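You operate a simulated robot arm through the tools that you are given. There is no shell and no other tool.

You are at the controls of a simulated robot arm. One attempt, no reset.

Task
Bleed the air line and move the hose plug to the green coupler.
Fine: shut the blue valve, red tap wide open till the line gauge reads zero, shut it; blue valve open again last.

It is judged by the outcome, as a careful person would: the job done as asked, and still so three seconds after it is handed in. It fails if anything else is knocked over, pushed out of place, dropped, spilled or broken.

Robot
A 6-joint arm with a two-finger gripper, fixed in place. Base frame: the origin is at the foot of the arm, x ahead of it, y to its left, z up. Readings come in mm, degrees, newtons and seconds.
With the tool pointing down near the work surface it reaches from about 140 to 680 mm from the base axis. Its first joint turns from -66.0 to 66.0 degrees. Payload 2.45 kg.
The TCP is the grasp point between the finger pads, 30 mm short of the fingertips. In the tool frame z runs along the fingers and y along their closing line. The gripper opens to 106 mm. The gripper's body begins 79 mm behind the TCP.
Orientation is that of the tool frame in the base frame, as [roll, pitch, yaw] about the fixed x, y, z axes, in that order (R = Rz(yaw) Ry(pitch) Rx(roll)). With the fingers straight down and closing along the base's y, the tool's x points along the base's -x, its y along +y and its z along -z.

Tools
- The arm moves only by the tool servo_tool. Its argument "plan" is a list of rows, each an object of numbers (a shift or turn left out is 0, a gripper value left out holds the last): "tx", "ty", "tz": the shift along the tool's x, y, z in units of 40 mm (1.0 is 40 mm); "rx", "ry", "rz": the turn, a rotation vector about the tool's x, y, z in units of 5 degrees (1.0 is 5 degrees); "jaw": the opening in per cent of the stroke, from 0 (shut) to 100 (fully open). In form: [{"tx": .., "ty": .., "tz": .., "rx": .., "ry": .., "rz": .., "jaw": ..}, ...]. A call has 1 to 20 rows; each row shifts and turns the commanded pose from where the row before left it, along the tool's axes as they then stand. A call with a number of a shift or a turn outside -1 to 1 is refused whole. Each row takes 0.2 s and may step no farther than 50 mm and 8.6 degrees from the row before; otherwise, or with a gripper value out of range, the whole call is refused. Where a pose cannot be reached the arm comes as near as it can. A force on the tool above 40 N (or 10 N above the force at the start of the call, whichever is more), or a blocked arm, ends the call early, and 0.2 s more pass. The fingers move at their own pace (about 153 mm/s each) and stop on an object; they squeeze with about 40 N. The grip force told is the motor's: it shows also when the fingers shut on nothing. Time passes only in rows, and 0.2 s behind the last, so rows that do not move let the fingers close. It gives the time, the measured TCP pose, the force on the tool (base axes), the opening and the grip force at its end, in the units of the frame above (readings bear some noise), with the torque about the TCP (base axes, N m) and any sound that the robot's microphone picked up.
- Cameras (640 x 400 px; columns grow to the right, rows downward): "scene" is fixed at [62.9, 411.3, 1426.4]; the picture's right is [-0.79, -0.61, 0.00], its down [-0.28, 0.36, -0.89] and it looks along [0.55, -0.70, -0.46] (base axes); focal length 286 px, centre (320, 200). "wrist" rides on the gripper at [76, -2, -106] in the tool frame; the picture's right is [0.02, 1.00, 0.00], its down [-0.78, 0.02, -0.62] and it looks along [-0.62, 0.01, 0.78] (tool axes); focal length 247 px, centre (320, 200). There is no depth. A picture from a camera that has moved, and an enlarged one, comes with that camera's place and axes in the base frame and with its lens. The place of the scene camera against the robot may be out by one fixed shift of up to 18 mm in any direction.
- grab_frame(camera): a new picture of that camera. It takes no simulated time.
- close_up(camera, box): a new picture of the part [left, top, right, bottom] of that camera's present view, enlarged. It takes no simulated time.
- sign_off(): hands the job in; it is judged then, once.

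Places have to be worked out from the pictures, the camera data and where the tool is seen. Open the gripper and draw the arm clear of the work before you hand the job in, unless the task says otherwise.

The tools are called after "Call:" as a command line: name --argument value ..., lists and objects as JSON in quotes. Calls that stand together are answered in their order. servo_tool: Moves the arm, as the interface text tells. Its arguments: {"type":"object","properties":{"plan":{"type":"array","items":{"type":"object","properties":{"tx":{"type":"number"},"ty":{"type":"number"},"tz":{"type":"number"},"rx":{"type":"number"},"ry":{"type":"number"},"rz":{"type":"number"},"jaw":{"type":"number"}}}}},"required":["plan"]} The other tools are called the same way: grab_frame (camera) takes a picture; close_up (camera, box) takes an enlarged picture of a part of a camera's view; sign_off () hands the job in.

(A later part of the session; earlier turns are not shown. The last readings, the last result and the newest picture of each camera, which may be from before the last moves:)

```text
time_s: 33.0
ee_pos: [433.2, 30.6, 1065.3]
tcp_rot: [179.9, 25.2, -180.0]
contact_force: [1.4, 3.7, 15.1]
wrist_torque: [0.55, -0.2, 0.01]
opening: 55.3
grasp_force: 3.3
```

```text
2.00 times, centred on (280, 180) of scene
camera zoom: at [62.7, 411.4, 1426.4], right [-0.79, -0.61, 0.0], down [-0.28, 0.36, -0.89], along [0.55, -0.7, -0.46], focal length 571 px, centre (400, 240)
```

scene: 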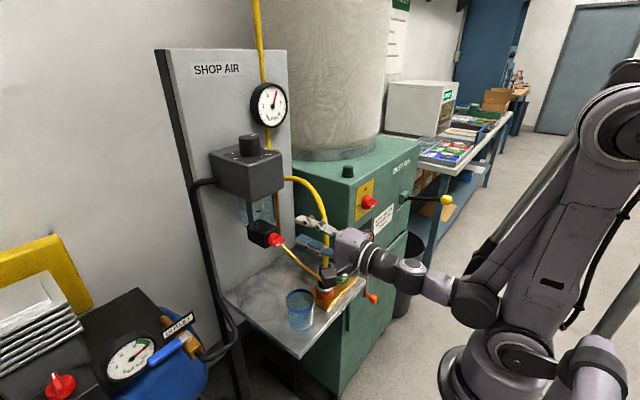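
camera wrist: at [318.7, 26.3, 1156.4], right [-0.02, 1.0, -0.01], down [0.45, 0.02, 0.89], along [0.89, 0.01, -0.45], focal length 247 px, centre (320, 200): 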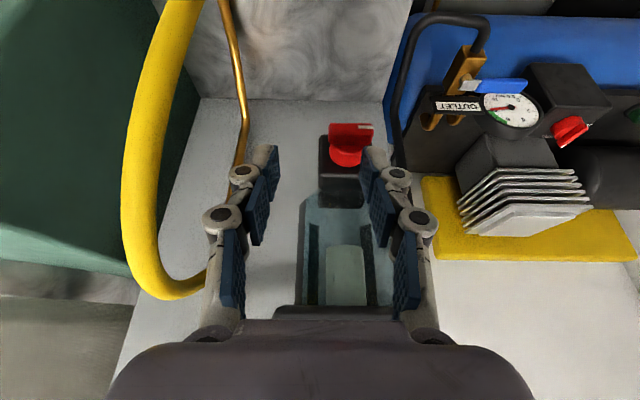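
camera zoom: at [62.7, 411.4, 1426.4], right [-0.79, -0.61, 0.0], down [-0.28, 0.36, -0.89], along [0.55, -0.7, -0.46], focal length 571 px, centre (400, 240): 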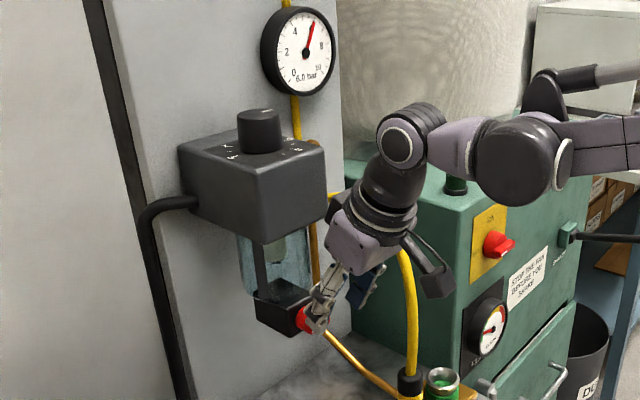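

Pushing the marked end down meets a stop (15 N up, bar still horizontal), so it must turn the other way. I'll lift, shift so the -y finger is over the other end, and push that down.

Call:
servo_tool --plan '[{"tx": -0.148, "tz": -0.317}, {"tx": -0.148, "tz": -0.317}, {"ty": 0.92}, {}]'

Call:
close_up --camera "wrist" --box '[230, 80, 390, 220]'

```text
time_s: 34.0
ee_pos: [432.3, 66.6, 1092.4]
tcp_rot: [-179.9, 24.9, -180.0]
contact_force: [-0.3, 0.3, -0.4]
wrist_torque: [-0.01, -0.04, -0.01]
opening: 49.8
grasp_force: 0.0
```

```text
2.86 times, centred on (310, 150) of wrist
camera zoom: at [318.4, 63.6, 1157.7], right [-0.02, 1.0, -0.01], down [0.45, 0.02, 0.89], along [0.89, 0.01, -0.45], focal length 706 px, centre (349, 343)
```

zoom: 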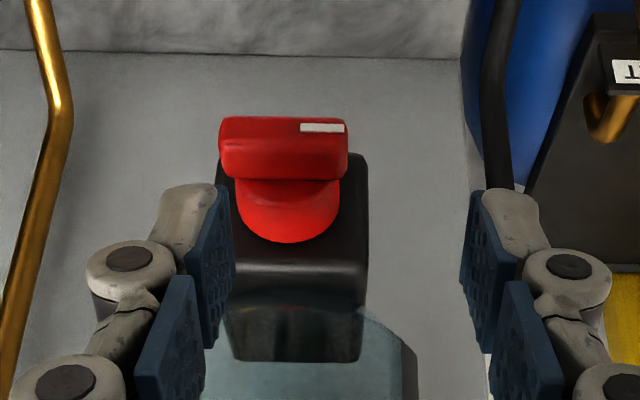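

The bar is unmoved. Now I press the -y end down with the -y finger.

Call:
servo_tool --plan '[{"tx": 0.097, "tz": 0.208}, {"tx": 0.097, "tz": 0.208}, {"tx": 0.097, "tz": 0.208}, {}]'

Call:
close_up --camera "wrist" --box '[230, 80, 390, 220]'

Call:
close_up --camera "scene" --box '[220, 80, 340, 280]'

```text
time_s: 35.0
ee_pos: [432.5, 66.2, 1065.1]
tcp_rot: [-180.0, 25.1, 179.9]
contact_force: [-2.3, -1.7, 5.9]
wrist_torque: [-0.17, -0.05, -0.14]
opening: 52.0
grasp_force: 1.2
```

```text
2.86 times, centred on (310, 150) of wrist
camera zoom: at [318.5, 63.7, 1130.2], right [-0.02, 1.0, -0.01], down [0.45, 0.02, 0.89], along [0.89, 0.01, -0.45], focal length 706 px, centre (349, 343)
```

zoom: 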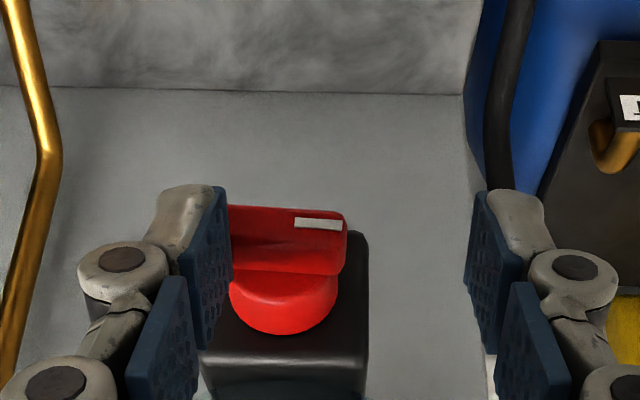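

```text
2.00 times, centred on (280, 180) of scene
camera zoom: at [62.8, 411.3, 1426.4], right [-0.79, -0.61, 0.0], down [-0.28, 0.36, -0.89], along [0.55, -0.7, -0.46], focal length 571 px, centre (400, 240)
```

zoom: 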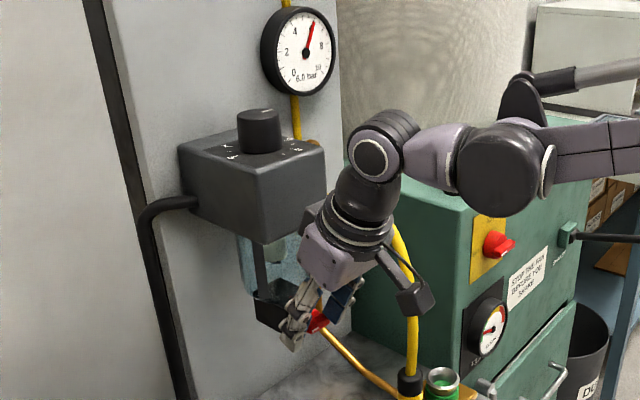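

The bar has begun turning (mark end rising) with only ~6 N. I'll continue down.

Call:
servo_tool --plan '[{"tx": 0.097, "tz": 0.208}, {"tx": 0.097, "tz": 0.208}, {}]'

Call:
close_up --camera "wrist" --box '[230, 80, 390, 220]'

Call:
close_up --camera "scene" --box '[220, 80, 340, 280]'

```text
time_s: 35.8
ee_pos: [433.1, 67.1, 1046.9]
tcp_rot: [179.9, 25.0, -180.0]
contact_force: [0.1, -0.5, 0.3]
wrist_torque: [-0.01, -0.03, -0.01]
opening: 49.7
grasp_force: 0.1
```

```text
2.86 times, centred on (310, 150) of wrist
camera zoom: at [318.6, 64.0, 1111.2], right [-0.02, 1.0, -0.01], down [0.45, 0.02, 0.89], along [0.89, 0.01, -0.45], focal length 706 px, centre (349, 343)
```

zoom: 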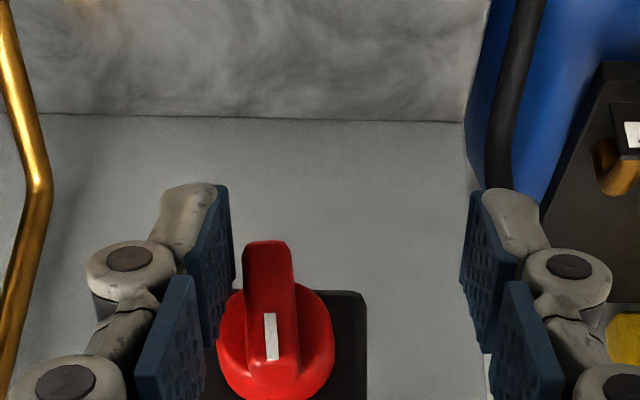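

```text
2.00 times, centred on (280, 180) of scene
camera zoom: at [62.9, 411.3, 1426.4], right [-0.79, -0.61, 0.0], down [-0.28, 0.36, -0.89], along [0.55, -0.7, -0.46], focal length 571 px, centre (400, 240)
```

zoom: 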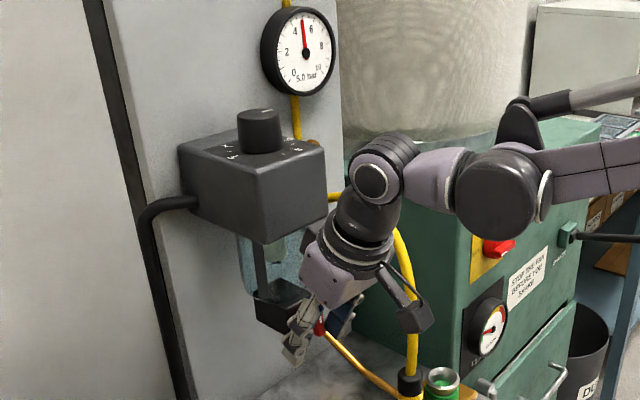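

The tap is nearly vertical and the line gauge has dropped to 5.0 bar. I'll nudge the pad 2 mm in +y so the bar lies flush with the pad (full 90°), and wait.

Call:
servo_tool --plan '[{"ty": 0.04}, {"ty": 0.03}, {}, {}]'

Call:
close_up --camera "wrist" --box '[230, 80, 390, 220]'

Call:
close_up --camera "scene" --box '[240, 75, 300, 135]'

```text
time_s: 36.8
ee_pos: [433.0, 68.9, 1046.6]
tcp_rot: [-180.0, 24.9, -180.0]
contact_force: [-0.5, -2.4, -1.5]
wrist_torque: [-0.07, 0.03, -0.03]
opening: 51.4
grasp_force: 1.2
```

```text
2.86 times, centred on (310, 150) of wrist
camera zoom: at [318.4, 66.7, 1111.2], right [-0.02, 1.0, -0.01], down [0.45, 0.02, 0.89], along [0.89, 0.01, -0.45], focal length 706 px, centre (349, 343)
```

zoom: 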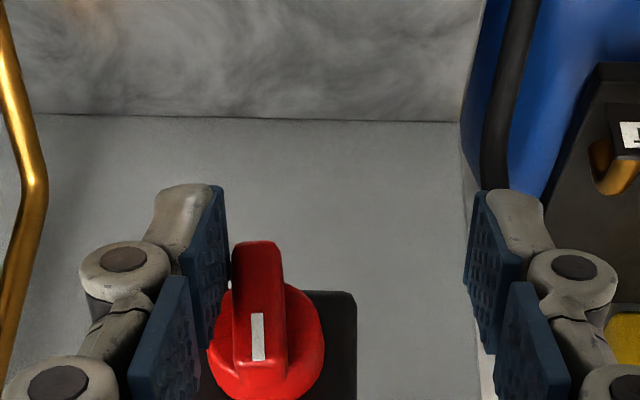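

```text
6.67 times, centred on (270, 105) of scene
camera zoom: at [62.9, 411.2, 1426.4], right [-0.79, -0.61, 0.0], down [-0.28, 0.36, -0.89], along [0.55, -0.7, -0.46], focal length 1905 px, centre (653, 833)
```

zoom: 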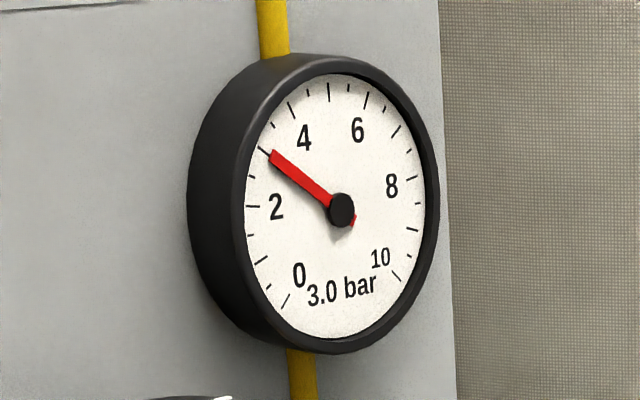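

The gauge reads 3.0 bar and is falling. I'll nudge a bit more for full opening and wait for zero.

Call:
servo_tool --plan '[{"ty": 0.05}, {}, {}, {}, {}, {}, {}, {}, {}]'

Call:
close_up --camera "wrist" --box '[230, 80, 390, 220]'

Call:
close_up --camera "scene" --box '[240, 75, 300, 135]'

```text
time_s: 38.8
ee_pos: [431.9, 69.7, 1047.8]
tcp_rot: [-179.9, 25.0, -179.9]
contact_force: [-0.3, -4.8, -1.8]
wrist_torque: [-0.03, 0.05, -0.09]
opening: 52.5
grasp_force: 2.0
```

```text
2.86 times, centred on (310, 150) of wrist
camera zoom: at [318.3, 68.5, 1111.1], right [-0.02, 1.0, -0.01], down [0.45, 0.02, 0.89], along [0.89, 0.01, -0.45], focal length 706 px, centre (349, 343)
```

zoom: 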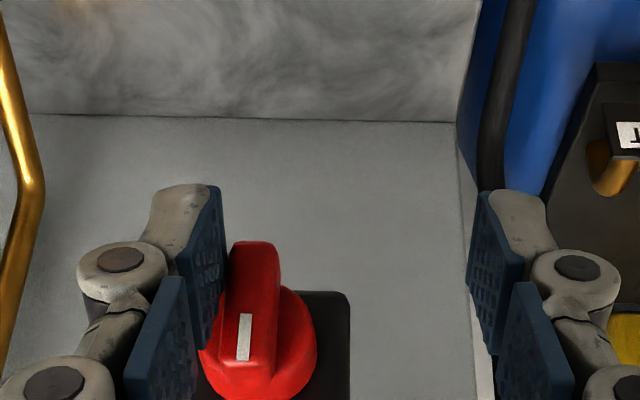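

```text
6.67 times, centred on (270, 105) of scene
camera zoom: at [62.9, 411.2, 1426.5], right [-0.79, -0.61, 0.0], down [-0.28, 0.36, -0.89], along [0.55, -0.7, -0.46], focal length 1905 px, centre (653, 833)
```

zoom: 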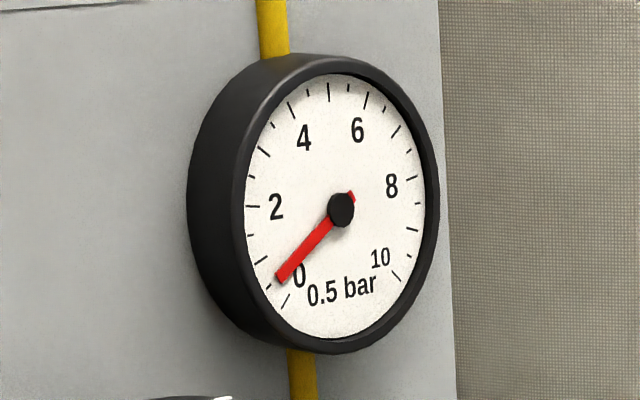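

The bar is vertical, fully open, and the gauge is down to 0.5 bar. I'll wait longer.

Call:
servo_tool --plan '[{}, {}, {}, {}, {}, {}, {}, {}, {}, {}, {}, {}, {}, {}, {}]'

Call:
close_up --camera "scene" --box '[240, 75, 300, 135]'

```text
time_s: 42.0
ee_pos: [433.4, 71.7, 1047.1]
tcp_rot: [180.0, 25.1, 179.9]
contact_force: [-0.7, -4.2, -0.6]
wrist_torque: [-0.05, 0.05, -0.06]
opening: 52.6
grasp_force: 2.2
```

```text
6.67 times, centred on (270, 105) of scene
camera zoom: at [62.9, 411.2, 1426.5], right [-0.79, -0.61, 0.0], down [-0.28, 0.36, -0.89], along [0.55, -0.7, -0.46], focal length 1905 px, centre (653, 833)
```

zoom: 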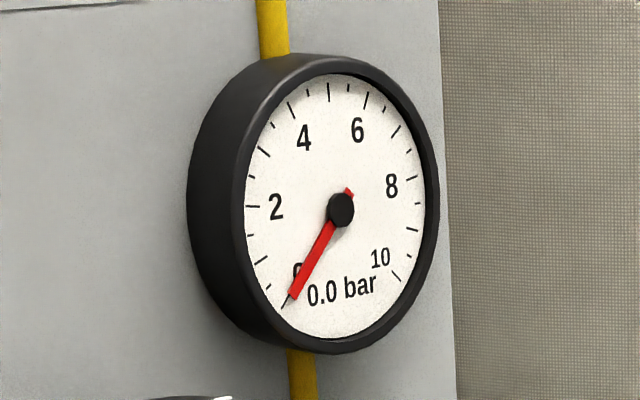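

Line gauge is at 0.0 bar. Now I'll close the tap: back the finger off, raise it to reach only the upper (marked) end, push that end to +y and then press it down to horizontal.

Call:
servo_tool --plan '[{"ty": -0.15}, {"tx": -0.116, "tz": -0.249}, {"tx": -0.116, "tz": -0.249}, {"ty": 0.13}, {"ty": 0.13}, {"ty": 0.13}, {"ty": 0.13}, {}]'

Call:
close_up --camera "wrist" --box '[230, 80, 390, 220]'

```text
time_s: 43.8
ee_pos: [432.2, 86.6, 1070.8]
tcp_rot: [179.8, 25.1, -180.0]
contact_force: [-2.8, -2.8, 4.3]
wrist_torque: [-0.18, 0.0, -0.07]
opening: 52.3
grasp_force: 1.3
```

```text
2.86 times, centred on (310, 150) of wrist
camera zoom: at [318.1, 84.1, 1133.4], right [-0.02, 1.0, -0.01], down [0.45, 0.02, 0.89], along [0.89, 0.02, -0.45], focal length 706 px, centre (349, 343)
```

zoom: 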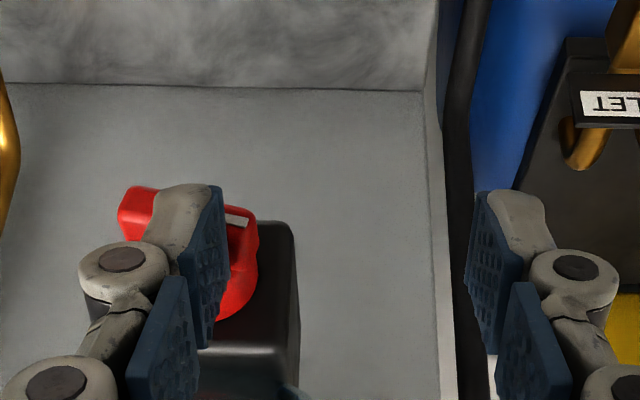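

The bar has rotated most of the way back. I'll press the marked end down to the closed stop.

Call:
servo_tool --plan '[{"tx": 0.042, "tz": 0.09}, {"tx": 0.042, "tz": 0.09}, {}]'

Call:
close_up --camera "wrist" --box '[230, 80, 390, 220]'

```text
time_s: 44.6
ee_pos: [431.4, 86.2, 1060.1]
tcp_rot: [-179.9, 25.0, 179.9]
contact_force: [-2.0, -7.4, 13.4]
wrist_torque: [-0.53, -0.15, -0.21]
opening: 60.0
grasp_force: 6.7
```

```text
2.86 times, centred on (310, 150) of wrist
camera zoom: at [317.9, 83.1, 1124.8], right [-0.02, 1.0, -0.01], down [0.45, 0.02, 0.89], along [0.89, 0.01, -0.45], focal length 706 px, centre (349, 343)
```

zoom: 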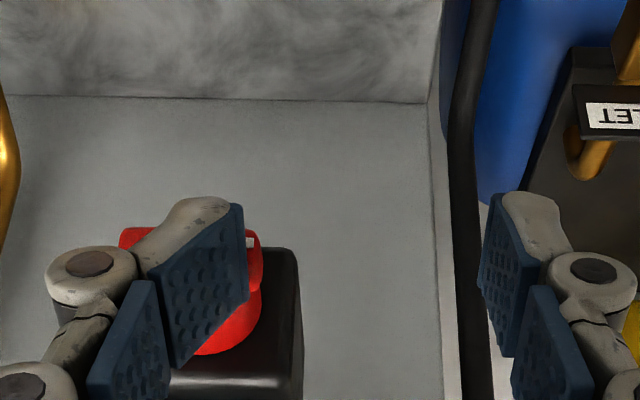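

It's at the stop with 13 N. I'll lift away and inspect the tap and gauge.

Call:
servo_tool --plan '[{"tx": -0.18, "tz": -0.4}, {"tx": -0.18, "tz": -0.4}, {"tz": -0.8}, {}]'

Call:
close_up --camera "wrist" --box '[190, 40, 350, 180]'

Call:
close_up --camera "scene" --box '[220, 80, 340, 280]'

```text
time_s: 45.6
ee_pos: [417.6, 85.8, 1125.6]
tcp_rot: [-179.9, 24.9, 180.0]
contact_force: [-0.4, -0.1, -0.5]
wrist_torque: [0.01, 0.01, -0.01]
opening: 50.0
grasp_force: 0.0
```

```text
2.86 times, centred on (270, 110) of wrist
camera zoom: at [304.2, 83.9, 1189.8], right [-0.02, 1.0, -0.01], down [0.45, 0.02, 0.89], along [0.89, 0.01, -0.45], focal length 706 px, centre (463, 457)
```

zoom: 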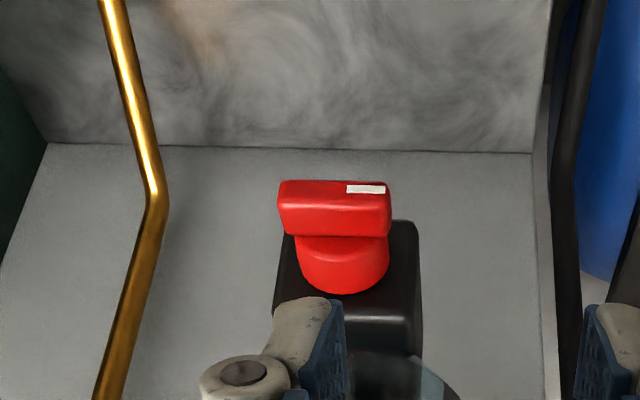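

```text
2.00 times, centred on (280, 180) of scene
camera zoom: at [62.9, 411.3, 1426.4], right [-0.79, -0.61, 0.0], down [-0.28, 0.36, -0.89], along [0.55, -0.7, -0.46], focal length 571 px, centre (400, 240)
```

zoom: 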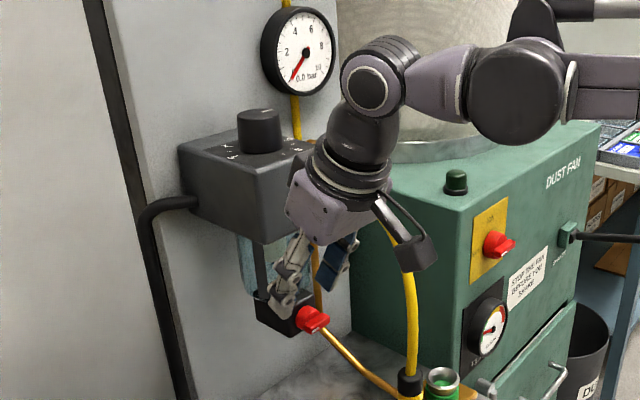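

The tap is back to its original closed orientation and the gauge stays at 0.0. Next is the plug: its hose leaves from the top, so I'll grip it with the tool tilted ~45° from the robot side. I'll retreat, shift to y≈-38 and tilt to look at the plug and couplers.

Call:
servo_tool --plan '[{"tx": 0.68, "tz": -0.31}, {"tx": 0.68, "tz": -0.31}, {"tx": 0.68, "tz": -0.31}, {"tx": 0.45, "tz": -0.2}, {"ty": -0.8}, {"ty": -0.8}, {"ty": -0.8}, {"ty": -0.7}, {}]'

Call:
grab_frame --camera "wrist"

Call:
close_up --camera "wrist" --box '[200, 0, 440, 150]'

```text
time_s: 47.6
ee_pos: [309.8, -38.1, 1124.3]
tcp_rot: [-179.9, 25.1, -179.9]
contact_force: [1.1, 0.1, 0.2]
wrist_torque: [0.01, 0.02, 0.01]
opening: 49.9
grasp_force: 0.0
```

```text
taken
camera wrist: at [194.6, -41.3, 1188.5], right [-0.02, 1.0, -0.01], down [0.45, 0.02, 0.89], along [0.89, 0.01, -0.45], focal length 247 px, centre (320, 200)
```

wrist: 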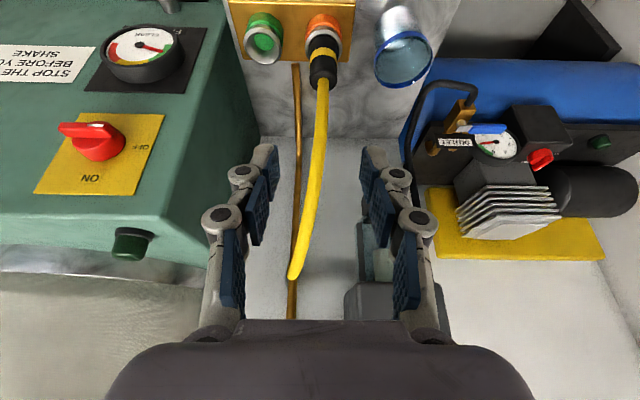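

```text
2.67 times, centred on (320, 75) of wrist
camera zoom: at [194.6, -41.3, 1188.5], right [-0.02, 1.0, -0.01], down [0.45, 0.02, 0.89], along [0.89, 0.01, -0.45], focal length 659 px, centre (320, 533)
```

zoom: 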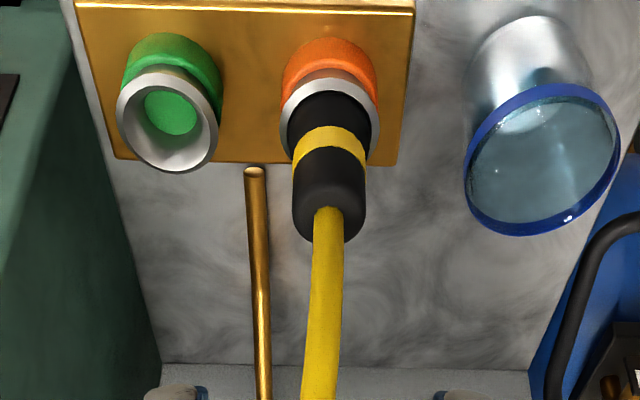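

Clear view: plug body ~32 mm across, band around z≈928, coupler rims near z≈888, green coupler about 70 mm to -y. I'll tilt to 45° and descend to a pre-grasp point about 100 mm back along the tool axis.

Call:
servo_tool --plan '[{"ry": -1, "jaw": 56}, {"ry": -1}, {"ry": -1}, {"ry": -1}, {"tx": 0.55, "tz": 0.55}, {"tx": 0.55, "tz": 0.55}, {"tx": 0.55, "tz": 0.55}, {"tx": 0.5, "tz": 0.5}, {}]'

Call:
grab_frame --camera "wrist"

Call:
close_up --camera "wrist" --box '[200, 20, 440, 170]'

Call:
grab_frame --camera "scene"

```text
time_s: 49.6
ee_pos: [308.3, -38.2, 1002.1]
tcp_rot: [180.0, 44.9, 180.0]
contact_force: [-0.4, -0.2, -0.2]
wrist_torque: [0.04, -0.01, 0.01]
opening: 59.6
grasp_force: 0.0
```

```text
taken
camera wrist: at [179.1, -40.5, 1023.2], right [-0.02, 1.0, -0.02], down [0.11, 0.02, 0.99], along [0.99, 0.01, -0.11], focal length 247 px, centre (320, 200)
```

wrist: 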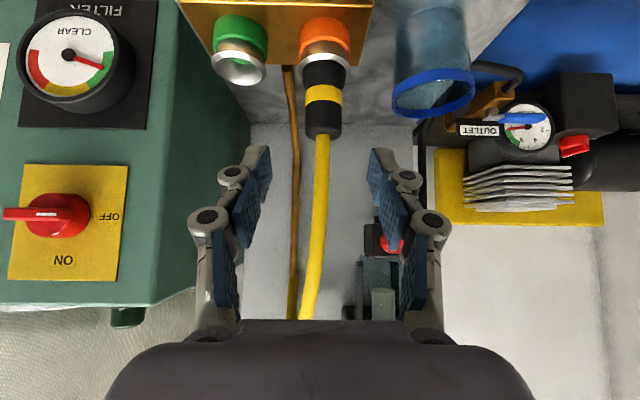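

```text
2.67 times, centred on (320, 95) of wrist
camera zoom: at [179.1, -40.5, 1023.2], right [-0.02, 1.0, -0.02], down [0.11, 0.02, 0.99], along [0.99, 0.01, -0.11], focal length 659 px, centre (320, 480)
```

zoom: 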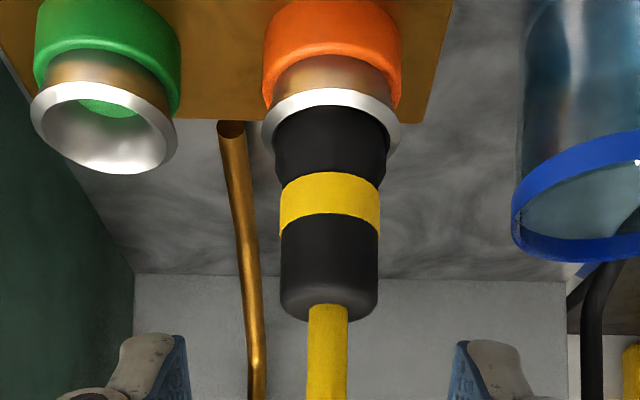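

```text
taken
```

scene: 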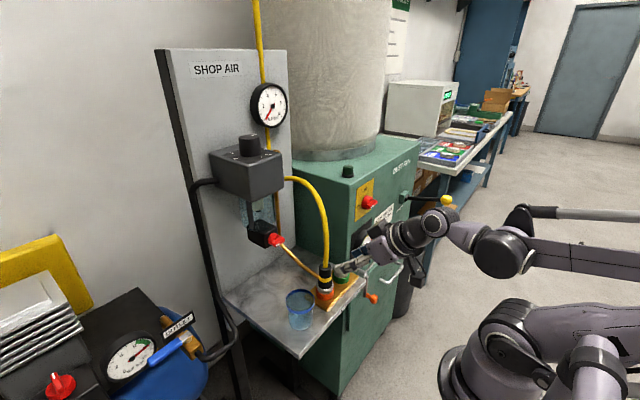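

Plug axis at about (374, -37), green rim at about (376, -109.5, 890). The upper body (z≈915–949) is narrower than the collar, so I'll bring the TCP to (374, -37, 940) with jaws open around it.

Call:
servo_tool --plan '[{"tx": -0.02, "ty": 0.01, "tz": 0.75}, {"tx": -0.02, "ty": 0.01, "tz": 0.75}, {"tx": -0.02, "tz": 0.75}, {}]'

Call:
grab_frame --camera "wrist"

Call:
close_up --camera "scene" --box '[270, 220, 410, 330]'

```text
time_s: 50.6
ee_pos: [374.4, -35.3, 940.4]
tcp_rot: [179.9, 45.0, 180.0]
contact_force: [0.1, -0.2, -0.1]
wrist_torque: [0.0, 0.01, 0.02]
opening: 59.6
grasp_force: 0.0
```

```text
taken
camera wrist: at [245.2, -38.5, 961.0], right [-0.02, 1.0, -0.02], down [0.11, 0.02, 0.99], along [0.99, 0.01, -0.11], focal length 247 px, centre (320, 200)
```

wrist: 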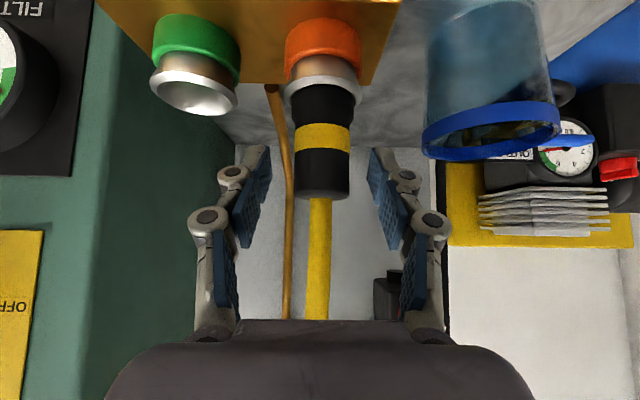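

```text
3.64 times, centred on (340, 275) of scene
camera zoom: at [62.9, 411.3, 1426.4], right [-0.79, -0.61, 0.0], down [-0.28, 0.36, -0.89], along [0.55, -0.7, -0.46], focal length 1039 px, centre (247, -73)
```

zoom: 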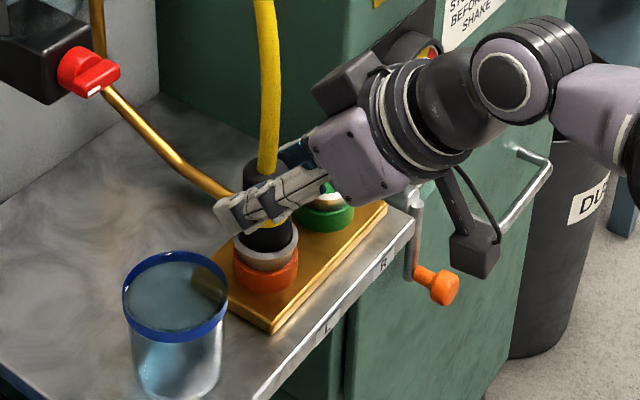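

The plug is centred between the pads. I'll close the gripper on it.

Call:
servo_tool --plan '[{"jaw": 0}, {}, {}, {}]'

Call:
grab_frame --camera "wrist"

Call:
close_up --camera "wrist" --box '[140, 0, 440, 200]'

```text
time_s: 51.6
ee_pos: [374.7, -36.5, 941.4]
tcp_rot: [-180.0, 45.0, -179.9]
contact_force: [-0.3, 1.2, 2.3]
wrist_torque: [0.02, -0.05, 0.01]
opening: 33.0
grasp_force: 39.9
```

```text
taken
camera wrist: at [245.3, -38.5, 961.3], right [-0.02, 1.0, -0.01], down [0.11, 0.02, 0.99], along [0.99, 0.01, -0.11], focal length 247 px, centre (320, 200)
```

wrist: 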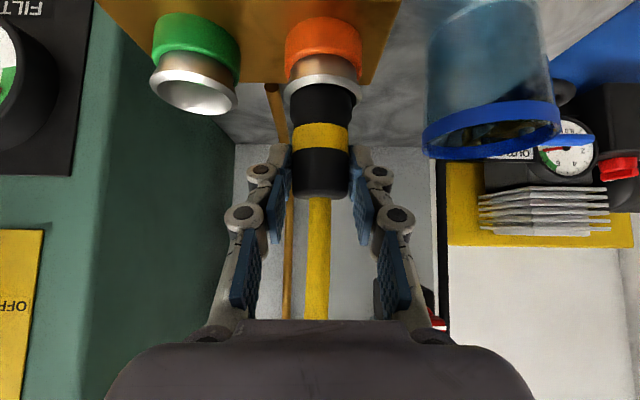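

```text
2.00 times, centred on (290, 100) of wrist
camera zoom: at [245.3, -38.5, 961.3], right [-0.02, 1.0, -0.01], down [0.11, 0.02, 0.99], along [0.99, 0.01, -0.11], focal length 494 px, centre (380, 400)
```

zoom: 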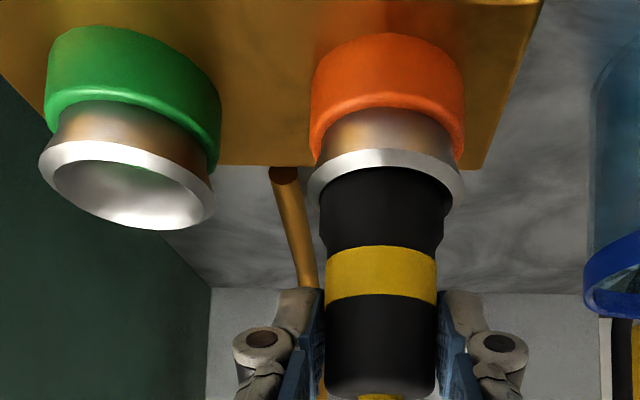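

Gripped at 33 mm. I'll note the orange rim's place in this view as a reference, then pull straight up gently.

Call:
servo_tool --plan '[{"tx": -0.1, "tz": -0.1}, {"tx": -0.1, "tz": -0.1}, {"tx": -0.1, "tz": -0.1}, {}]'

Call:
close_up --camera "wrist" --box '[140, 0, 440, 200]'

```text
time_s: 52.6
ee_pos: [374.1, -37.9, 958.0]
tcp_rot: [180.0, 45.0, -180.0]
contact_force: [0.2, -0.4, -0.5]
wrist_torque: [0.0, 0.0, 0.0]
opening: 33.0
grasp_force: 40.0
```

```text
2.00 times, centred on (290, 100) of wrist
camera zoom: at [245.1, -39.4, 978.5], right [-0.02, 1.0, -0.01], down [0.11, 0.02, 0.99], along [0.99, 0.01, -0.11], focal length 494 px, centre (380, 400)
```

zoom: 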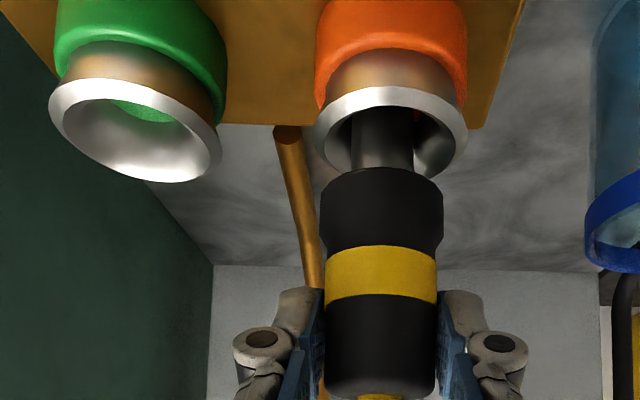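

It pulls freely; the plug's nose (~20 mm) is showing. I'll keep lifting until it's well clear.

Call:
servo_tool --plan '[{"tx": -0.2, "tz": -0.2}, {"tx": -0.2, "tz": -0.2}, {"tx": -0.2, "tz": -0.2}, {"tx": -0.2, "tz": -0.2}, {}]'

Call:
close_up --camera "wrist" --box '[140, 0, 440, 200]'

Call:
close_up --camera "scene" --box '[250, 160, 410, 330]'

```text
time_s: 53.8
ee_pos: [374.4, -36.8, 1001.8]
tcp_rot: [180.0, 45.0, 179.9]
contact_force: [1.5, -0.3, -2.1]
wrist_torque: [-0.01, 0.01, 0.01]
opening: 33.0
grasp_force: 39.8
```

```text
2.00 times, centred on (290, 100) of wrist
camera zoom: at [245.3, -39.8, 1024.2], right [-0.02, 1.0, -0.01], down [0.11, 0.02, 0.99], along [0.99, 0.01, -0.11], focal length 494 px, centre (380, 400)
```

zoom: 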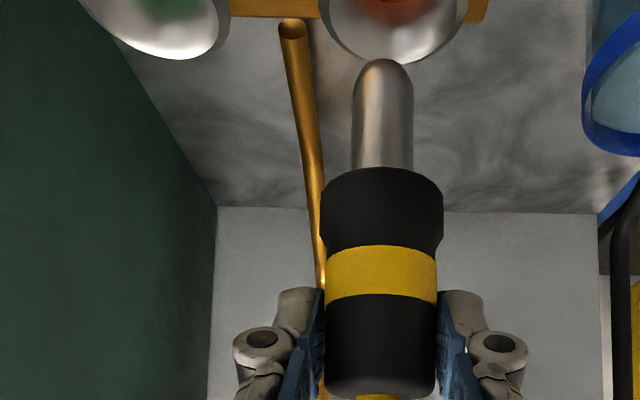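

```text
2.35 times, centred on (330, 245) of scene
camera zoom: at [62.9, 411.3, 1426.4], right [-0.79, -0.61, 0.0], down [-0.28, 0.36, -0.89], along [0.55, -0.7, -0.46], focal length 672 px, centre (296, 94)
```

zoom: 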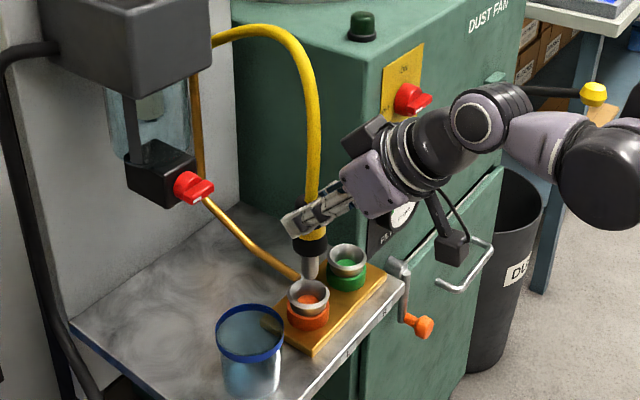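

The plug is fully out, nose visible. I'll lift a bit more and move 72 mm toward -y over the green coupler.

Call:
servo_tool --plan '[{"tx": -0.15, "tz": -0.15}, {"ty": -0.6}, {"ty": -0.6}, {"ty": -0.6}, {}, {}]'

Call:
grab_frame --camera "wrist"

Call:
close_up --camera "scene" --box '[250, 160, 410, 330]'

```text
time_s: 55.2
ee_pos: [374.7, -109.7, 1011.7]
tcp_rot: [-179.9, 45.0, 179.9]
contact_force: [-0.7, 0.0, -1.6]
wrist_torque: [0.0, 0.0, -0.02]
opening: 33.1
grasp_force: 40.2
```

```text
taken
camera wrist: at [245.6, -112.5, 1032.7], right [-0.02, 1.0, -0.01], down [0.11, 0.02, 0.99], along [0.99, 0.01, -0.11], focal length 247 px, centre (320, 200)
```

wrist: 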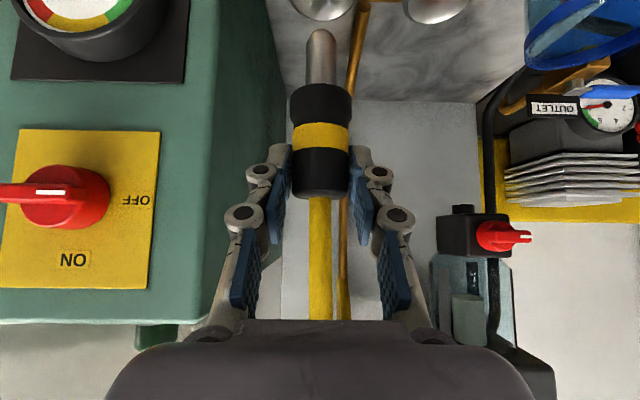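

```text
2.35 times, centred on (330, 245) of scene
camera zoom: at [62.9, 411.3, 1426.4], right [-0.79, -0.61, 0.0], down [-0.28, 0.36, -0.89], along [0.55, -0.7, -0.46], focal length 672 px, centre (296, 94)
```

zoom: 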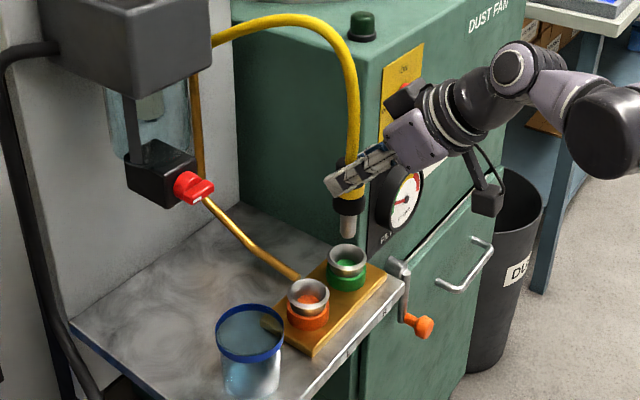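

The gripper body (±54 mm) would come close to the dust-fan switch and gauge on lowering here. I'll swing the tool 35° about the vertical so the body is on the +y side, keeping the plug vertical over the green coupler.

Call:
servo_tool --plan '[{"rx": 0.707, "rz": 0.707}, {"rx": 0.707, "rz": 0.707}, {"rx": 0.707, "rz": 0.707}, {"rx": 0.707, "rz": 0.707}, {"rx": 0.707, "rz": 0.707}, {"rx": 0.707, "rz": 0.707}, {"rx": 0.707, "rz": 0.707}, {}]'

Call:
grab_frame --camera "wrist"

Call:
close_up --camera "scene" --box '[250, 160, 410, 330]'

```text
time_s: 57.0
ee_pos: [373.7, -108.7, 1011.0]
tcp_rot: [-179.9, 45.0, 145.1]
contact_force: [-0.1, 0.6, -1.2]
wrist_torque: [0.02, -0.01, 0.0]
opening: 33.0
grasp_force: 39.6
```

```text
taken
camera wrist: at [267.4, -37.2, 1032.4], right [0.56, 0.83, -0.02], down [0.1, -0.05, 0.99], along [0.82, -0.56, -0.11], focal length 247 px, centre (320, 200)
```

wrist: 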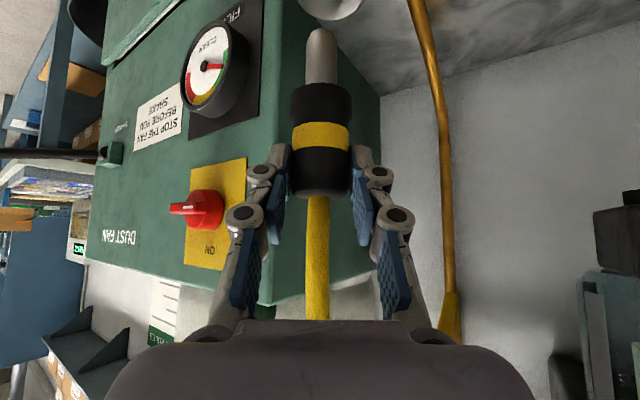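

```text
2.35 times, centred on (330, 245) of scene
camera zoom: at [62.9, 411.3, 1426.4], right [-0.79, -0.61, 0.0], down [-0.28, 0.36, -0.89], along [0.55, -0.7, -0.46], focal length 672 px, centre (296, 94)
```

zoom: 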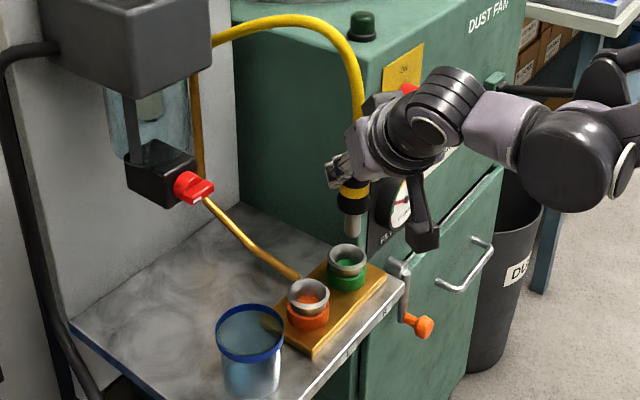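

Wall and switch are well clear (y≈-245). I'll lower to where the nose is ~8 mm above the green rim and check alignment.

Call:
servo_tool --plan '[{"tx": 0.23, "tz": 0.23}, {"tx": 0.22, "tz": 0.22}, {}, {}]'

Call:
close_up --camera "wrist" --box '[220, 0, 420, 130]'

Call:
close_up --camera "scene" --box '[290, 220, 390, 310]'

```text
time_s: 58.0
ee_pos: [373.8, -109.2, 986.7]
tcp_rot: [-179.9, 45.1, 145.2]
contact_force: [-0.7, 1.0, -0.5]
wrist_torque: [0.02, 0.0, 0.01]
opening: 32.9
grasp_force: 39.7
```

```text
3.08 times, centred on (320, 65) of wrist
camera zoom: at [267.2, -37.6, 1006.8], right [0.56, 0.83, -0.01], down [0.1, -0.05, 0.99], along [0.82, -0.56, -0.11], focal length 760 px, centre (320, 615)
```

zoom: 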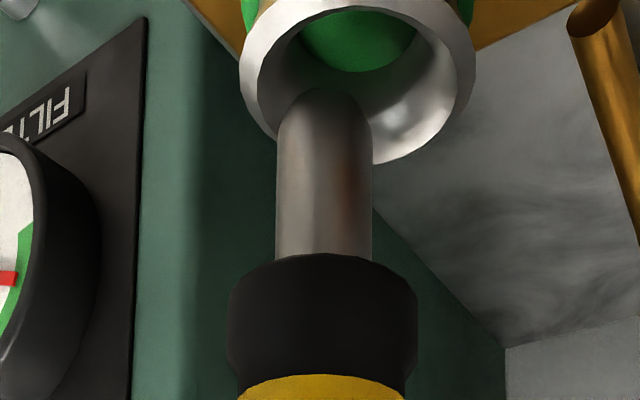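

```text
4.44 times, centred on (340, 265) of scene
camera zoom: at [62.9, 411.3, 1426.4], right [-0.79, -0.61, 0.0], down [-0.28, 0.36, -0.89], along [0.55, -0.7, -0.46], focal length 1270 px, centre (231, -89)
```

zoom: 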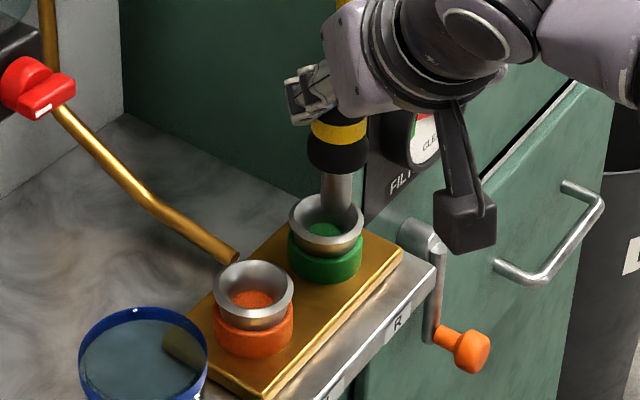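

The green rim appears ~5 mm to the right of the nose in the picture (tool +y). I'll shift by that and check again.

Call:
servo_tool --plan '[{"ty": 0.12}, {}, {}]'

Call:
close_up --camera "wrist" --box '[220, 0, 420, 130]'

Call:
close_up --camera "scene" --box '[310, 220, 370, 300]'

```text
time_s: 58.8
ee_pos: [377.2, -104.2, 984.7]
tcp_rot: [-180.0, 45.0, 145.1]
contact_force: [0.5, -0.2, -1.4]
wrist_torque: [0.02, 0.02, 0.02]
opening: 33.0
grasp_force: 39.7
```

```text
3.08 times, centred on (320, 65) of wrist
camera zoom: at [270.1, -33.3, 1006.7], right [0.56, 0.83, -0.01], down [0.1, -0.05, 0.99], along [0.82, -0.56, -0.11], focal length 760 px, centre (320, 615)
```

zoom: 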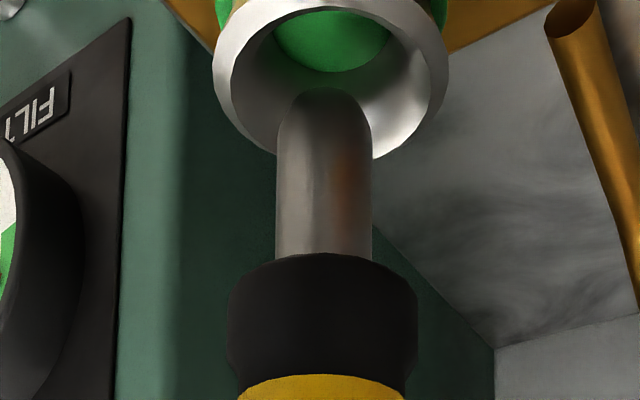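

```text
5.00 times, centred on (340, 260) of scene
camera zoom: at [62.9, 411.3, 1426.4], right [-0.79, -0.61, 0.0], down [-0.28, 0.36, -0.89], along [0.55, -0.7, -0.46], focal length 1428 px, centre (220, -100)
```

zoom: 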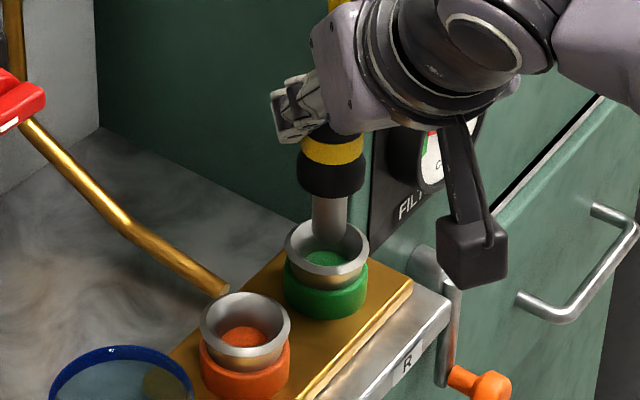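

The nose is now aligned with the green funnel to within about 1–2 mm. I'll lower it in slowly.

Call:
servo_tool --plan '[{"tx": 0.09, "tz": 0.09}, {"tx": 0.09, "tz": 0.09}, {"tx": 0.09, "tz": 0.09}, {"tx": 0.09, "tz": 0.09}, {}]'

Call:
close_up --camera "wrist" --box '[220, 0, 420, 130]'

Call:
close_up --camera "scene" --box '[310, 220, 370, 300]'

```text
time_s: 60.0
ee_pos: [377.6, -104.9, 966.1]
tcp_rot: [-179.9, 44.9, 145.1]
contact_force: [-0.6, 0.2, -0.5]
wrist_torque: [0.02, 0.04, 0.02]
opening: 32.7
grasp_force: 40.2
```

```text
3.08 times, centred on (320, 65) of wrist
camera zoom: at [270.2, -33.4, 986.7], right [0.56, 0.83, -0.01], down [0.1, -0.05, 0.99], along [0.82, -0.56, -0.11], focal length 760 px, centre (320, 615)
```

zoom: 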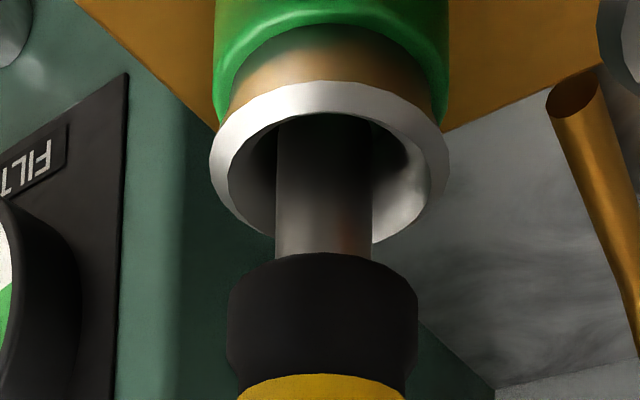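

```text
5.00 times, centred on (340, 260) of scene
camera zoom: at [62.9, 411.3, 1426.4], right [-0.79, -0.61, 0.0], down [-0.28, 0.36, -0.89], along [0.55, -0.7, -0.46], focal length 1428 px, centre (220, -100)
```

zoom: 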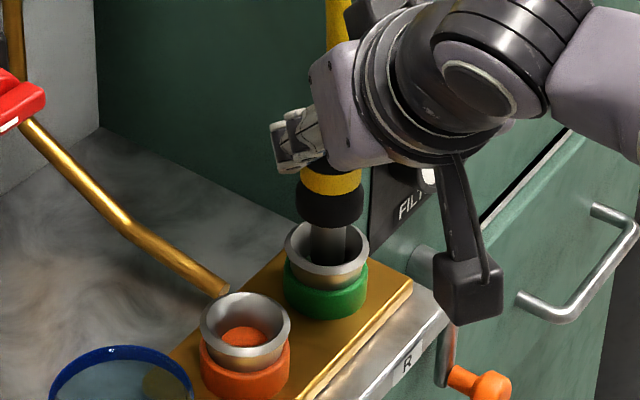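

Going in freely with no side force. I'll lower the rest to the same seated height as before.

Call:
servo_tool --plan '[{"tx": 0.09, "tz": 0.09}, {"tx": 0.09, "tz": 0.09}, {"tx": 0.09, "tz": 0.09}, {"tx": 0.09, "tz": 0.09}, {"tx": 0.07, "tz": 0.07}, {}]'

Call:
close_up --camera "wrist" --box '[220, 0, 420, 130]'

Call:
close_up --camera "scene" --box '[310, 220, 370, 300]'

```text
time_s: 61.4
ee_pos: [374.7, -105.1, 940.5]
tcp_rot: [179.9, 45.0, 145.0]
contact_force: [-0.2, 0.1, -1.0]
wrist_torque: [0.04, 0.03, -0.03]
opening: 33.0
grasp_force: 40.3
```

```text
3.08 times, centred on (320, 65) of wrist
camera zoom: at [270.0, -33.2, 962.2], right [0.56, 0.83, -0.01], down [0.1, -0.05, 0.99], along [0.82, -0.56, -0.11], focal length 760 px, centre (320, 615)
```

zoom: 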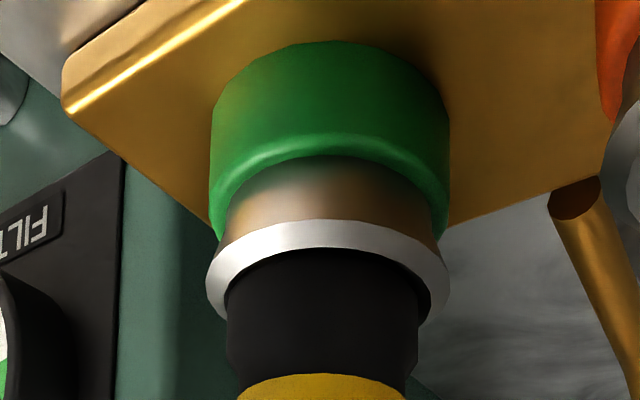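

```text
5.00 times, centred on (340, 260) of scene
camera zoom: at [62.9, 411.3, 1426.4], right [-0.79, -0.61, 0.0], down [-0.28, 0.36, -0.89], along [0.55, -0.7, -0.46], focal length 1428 px, centre (220, -100)
```

zoom: 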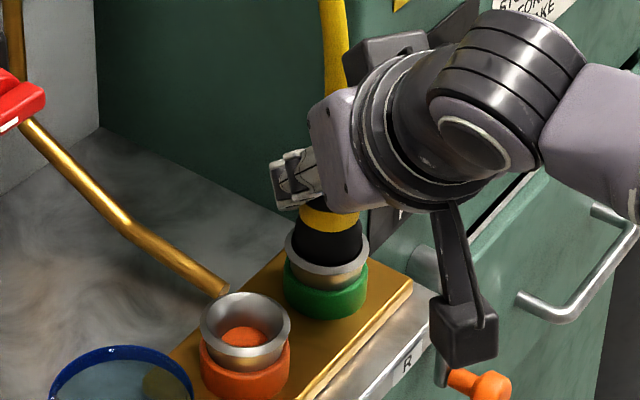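

It's almost seated (about 1–2 mm short compared to the original). I'll press on gently in small steps to feel the seat.

Call:
servo_tool --plan '[{"tx": 0.03, "tz": 0.03}, {"tx": 0.03, "tz": 0.03}, {}]'

Call:
close_up --camera "wrist" --box '[220, 0, 420, 130]'

```text
time_s: 62.2
ee_pos: [377.7, -106.8, 938.6]
tcp_rot: [-179.9, 45.4, 145.1]
contact_force: [0.7, -0.9, 31.3]
wrist_torque: [-0.45, -0.51, 0.01]
opening: 32.5
grasp_force: 40.0
```

```text
3.08 times, centred on (320, 65) of wrist
camera zoom: at [270.9, -34.0, 959.5], right [0.56, 0.83, -0.02], down [0.1, -0.05, 0.99], along [0.82, -0.56, -0.11], focal length 760 px, centre (320, 615)
```

zoom: 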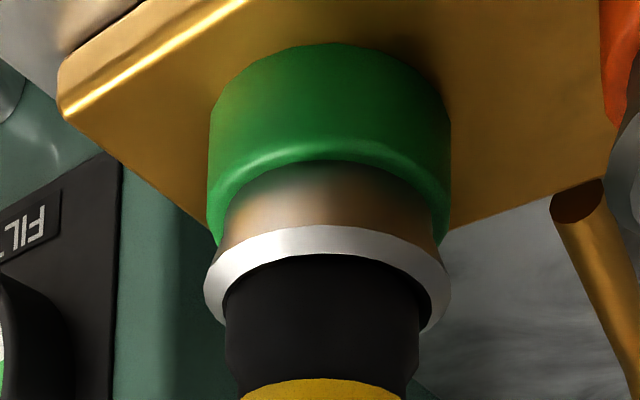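

Firm seat felt (31 N) and the ring position matches the original seated look. I'll unload, then open the jaws.

Call:
servo_tool --plan '[{"tx": -0.03, "tz": -0.03}, {"jaw": 56}, {}, {}]'

Call:
grab_frame --camera "wrist"

Call:
close_up --camera "scene" --box '[310, 220, 370, 300]'

```text
time_s: 63.2
ee_pos: [377.1, -105.2, 939.7]
tcp_rot: [180.0, 45.0, 145.0]
contact_force: [-0.5, 0.5, -0.8]
wrist_torque: [0.02, 0.01, 0.04]
opening: 59.7
grasp_force: 0.1
```

```text
taken
camera wrist: at [270.5, -33.4, 960.5], right [0.56, 0.83, -0.01], down [0.1, -0.05, 0.99], along [0.82, -0.56, -0.11], focal length 247 px, centre (320, 200)
```

wrist: 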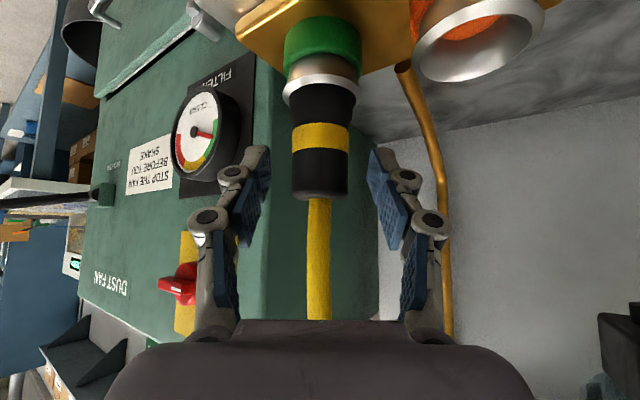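

```text
5.00 times, centred on (340, 260) of scene
camera zoom: at [62.9, 411.3, 1426.4], right [-0.79, -0.61, 0.0], down [-0.28, 0.36, -0.89], along [0.55, -0.7, -0.46], focal length 1428 px, centre (220, -100)
```

zoom: 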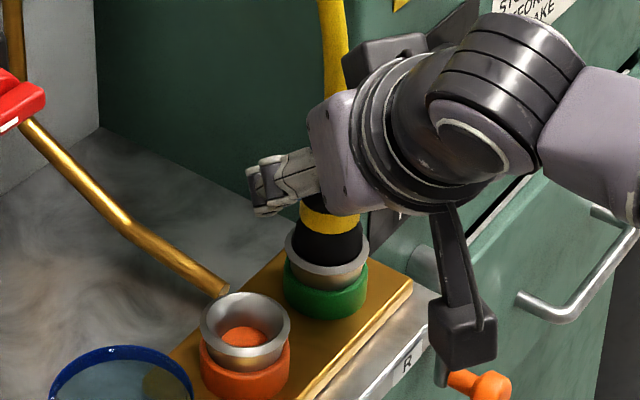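

The plug stays in the green coupler. I'll retreat back along the tool axis.

Call:
servo_tool --plan '[{"tz": -0.7}, {"tz": -0.8}, {"tz": -0.8}, {"tz": -0.8}, {"tx": -0.5, "tz": -0.5}, {"tx": -0.5, "tz": -0.5}, {}]'

Call:
grab_frame --camera "wrist"

Call:
grab_frame --camera "scene"

```text
time_s: 64.8
ee_pos: [307.2, -55.1, 1084.9]
tcp_rot: [-180.0, 45.0, 145.1]
contact_force: [0.0, 0.1, -0.3]
wrist_torque: [-0.01, 0.0, -0.02]
opening: 59.4
grasp_force: 0.1
```

```text
taken
camera wrist: at [199.3, 17.0, 1105.8], right [0.56, 0.83, -0.01], down [0.1, -0.05, 0.99], along [0.82, -0.56, -0.11], focal length 247 px, centre (320, 200)
```

wrist: 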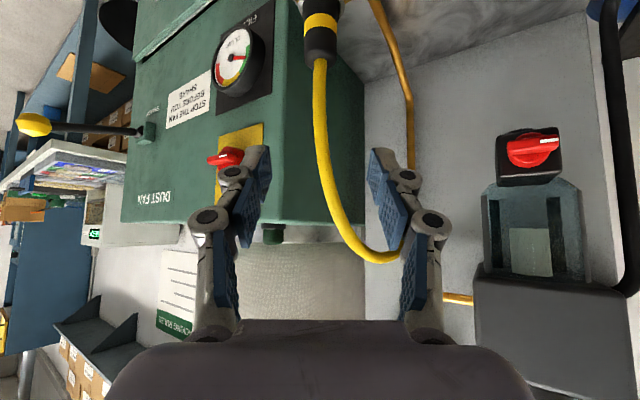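

```text
taken
```

scene: 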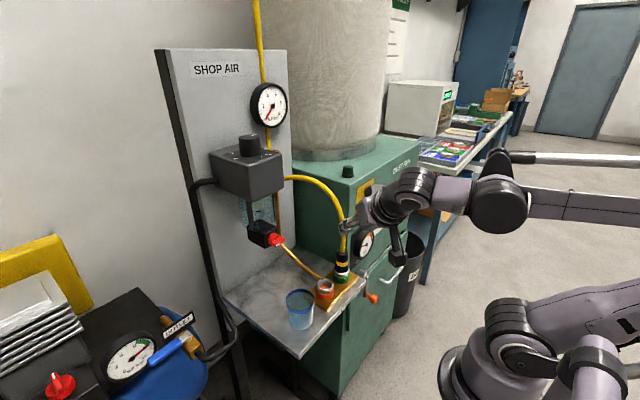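

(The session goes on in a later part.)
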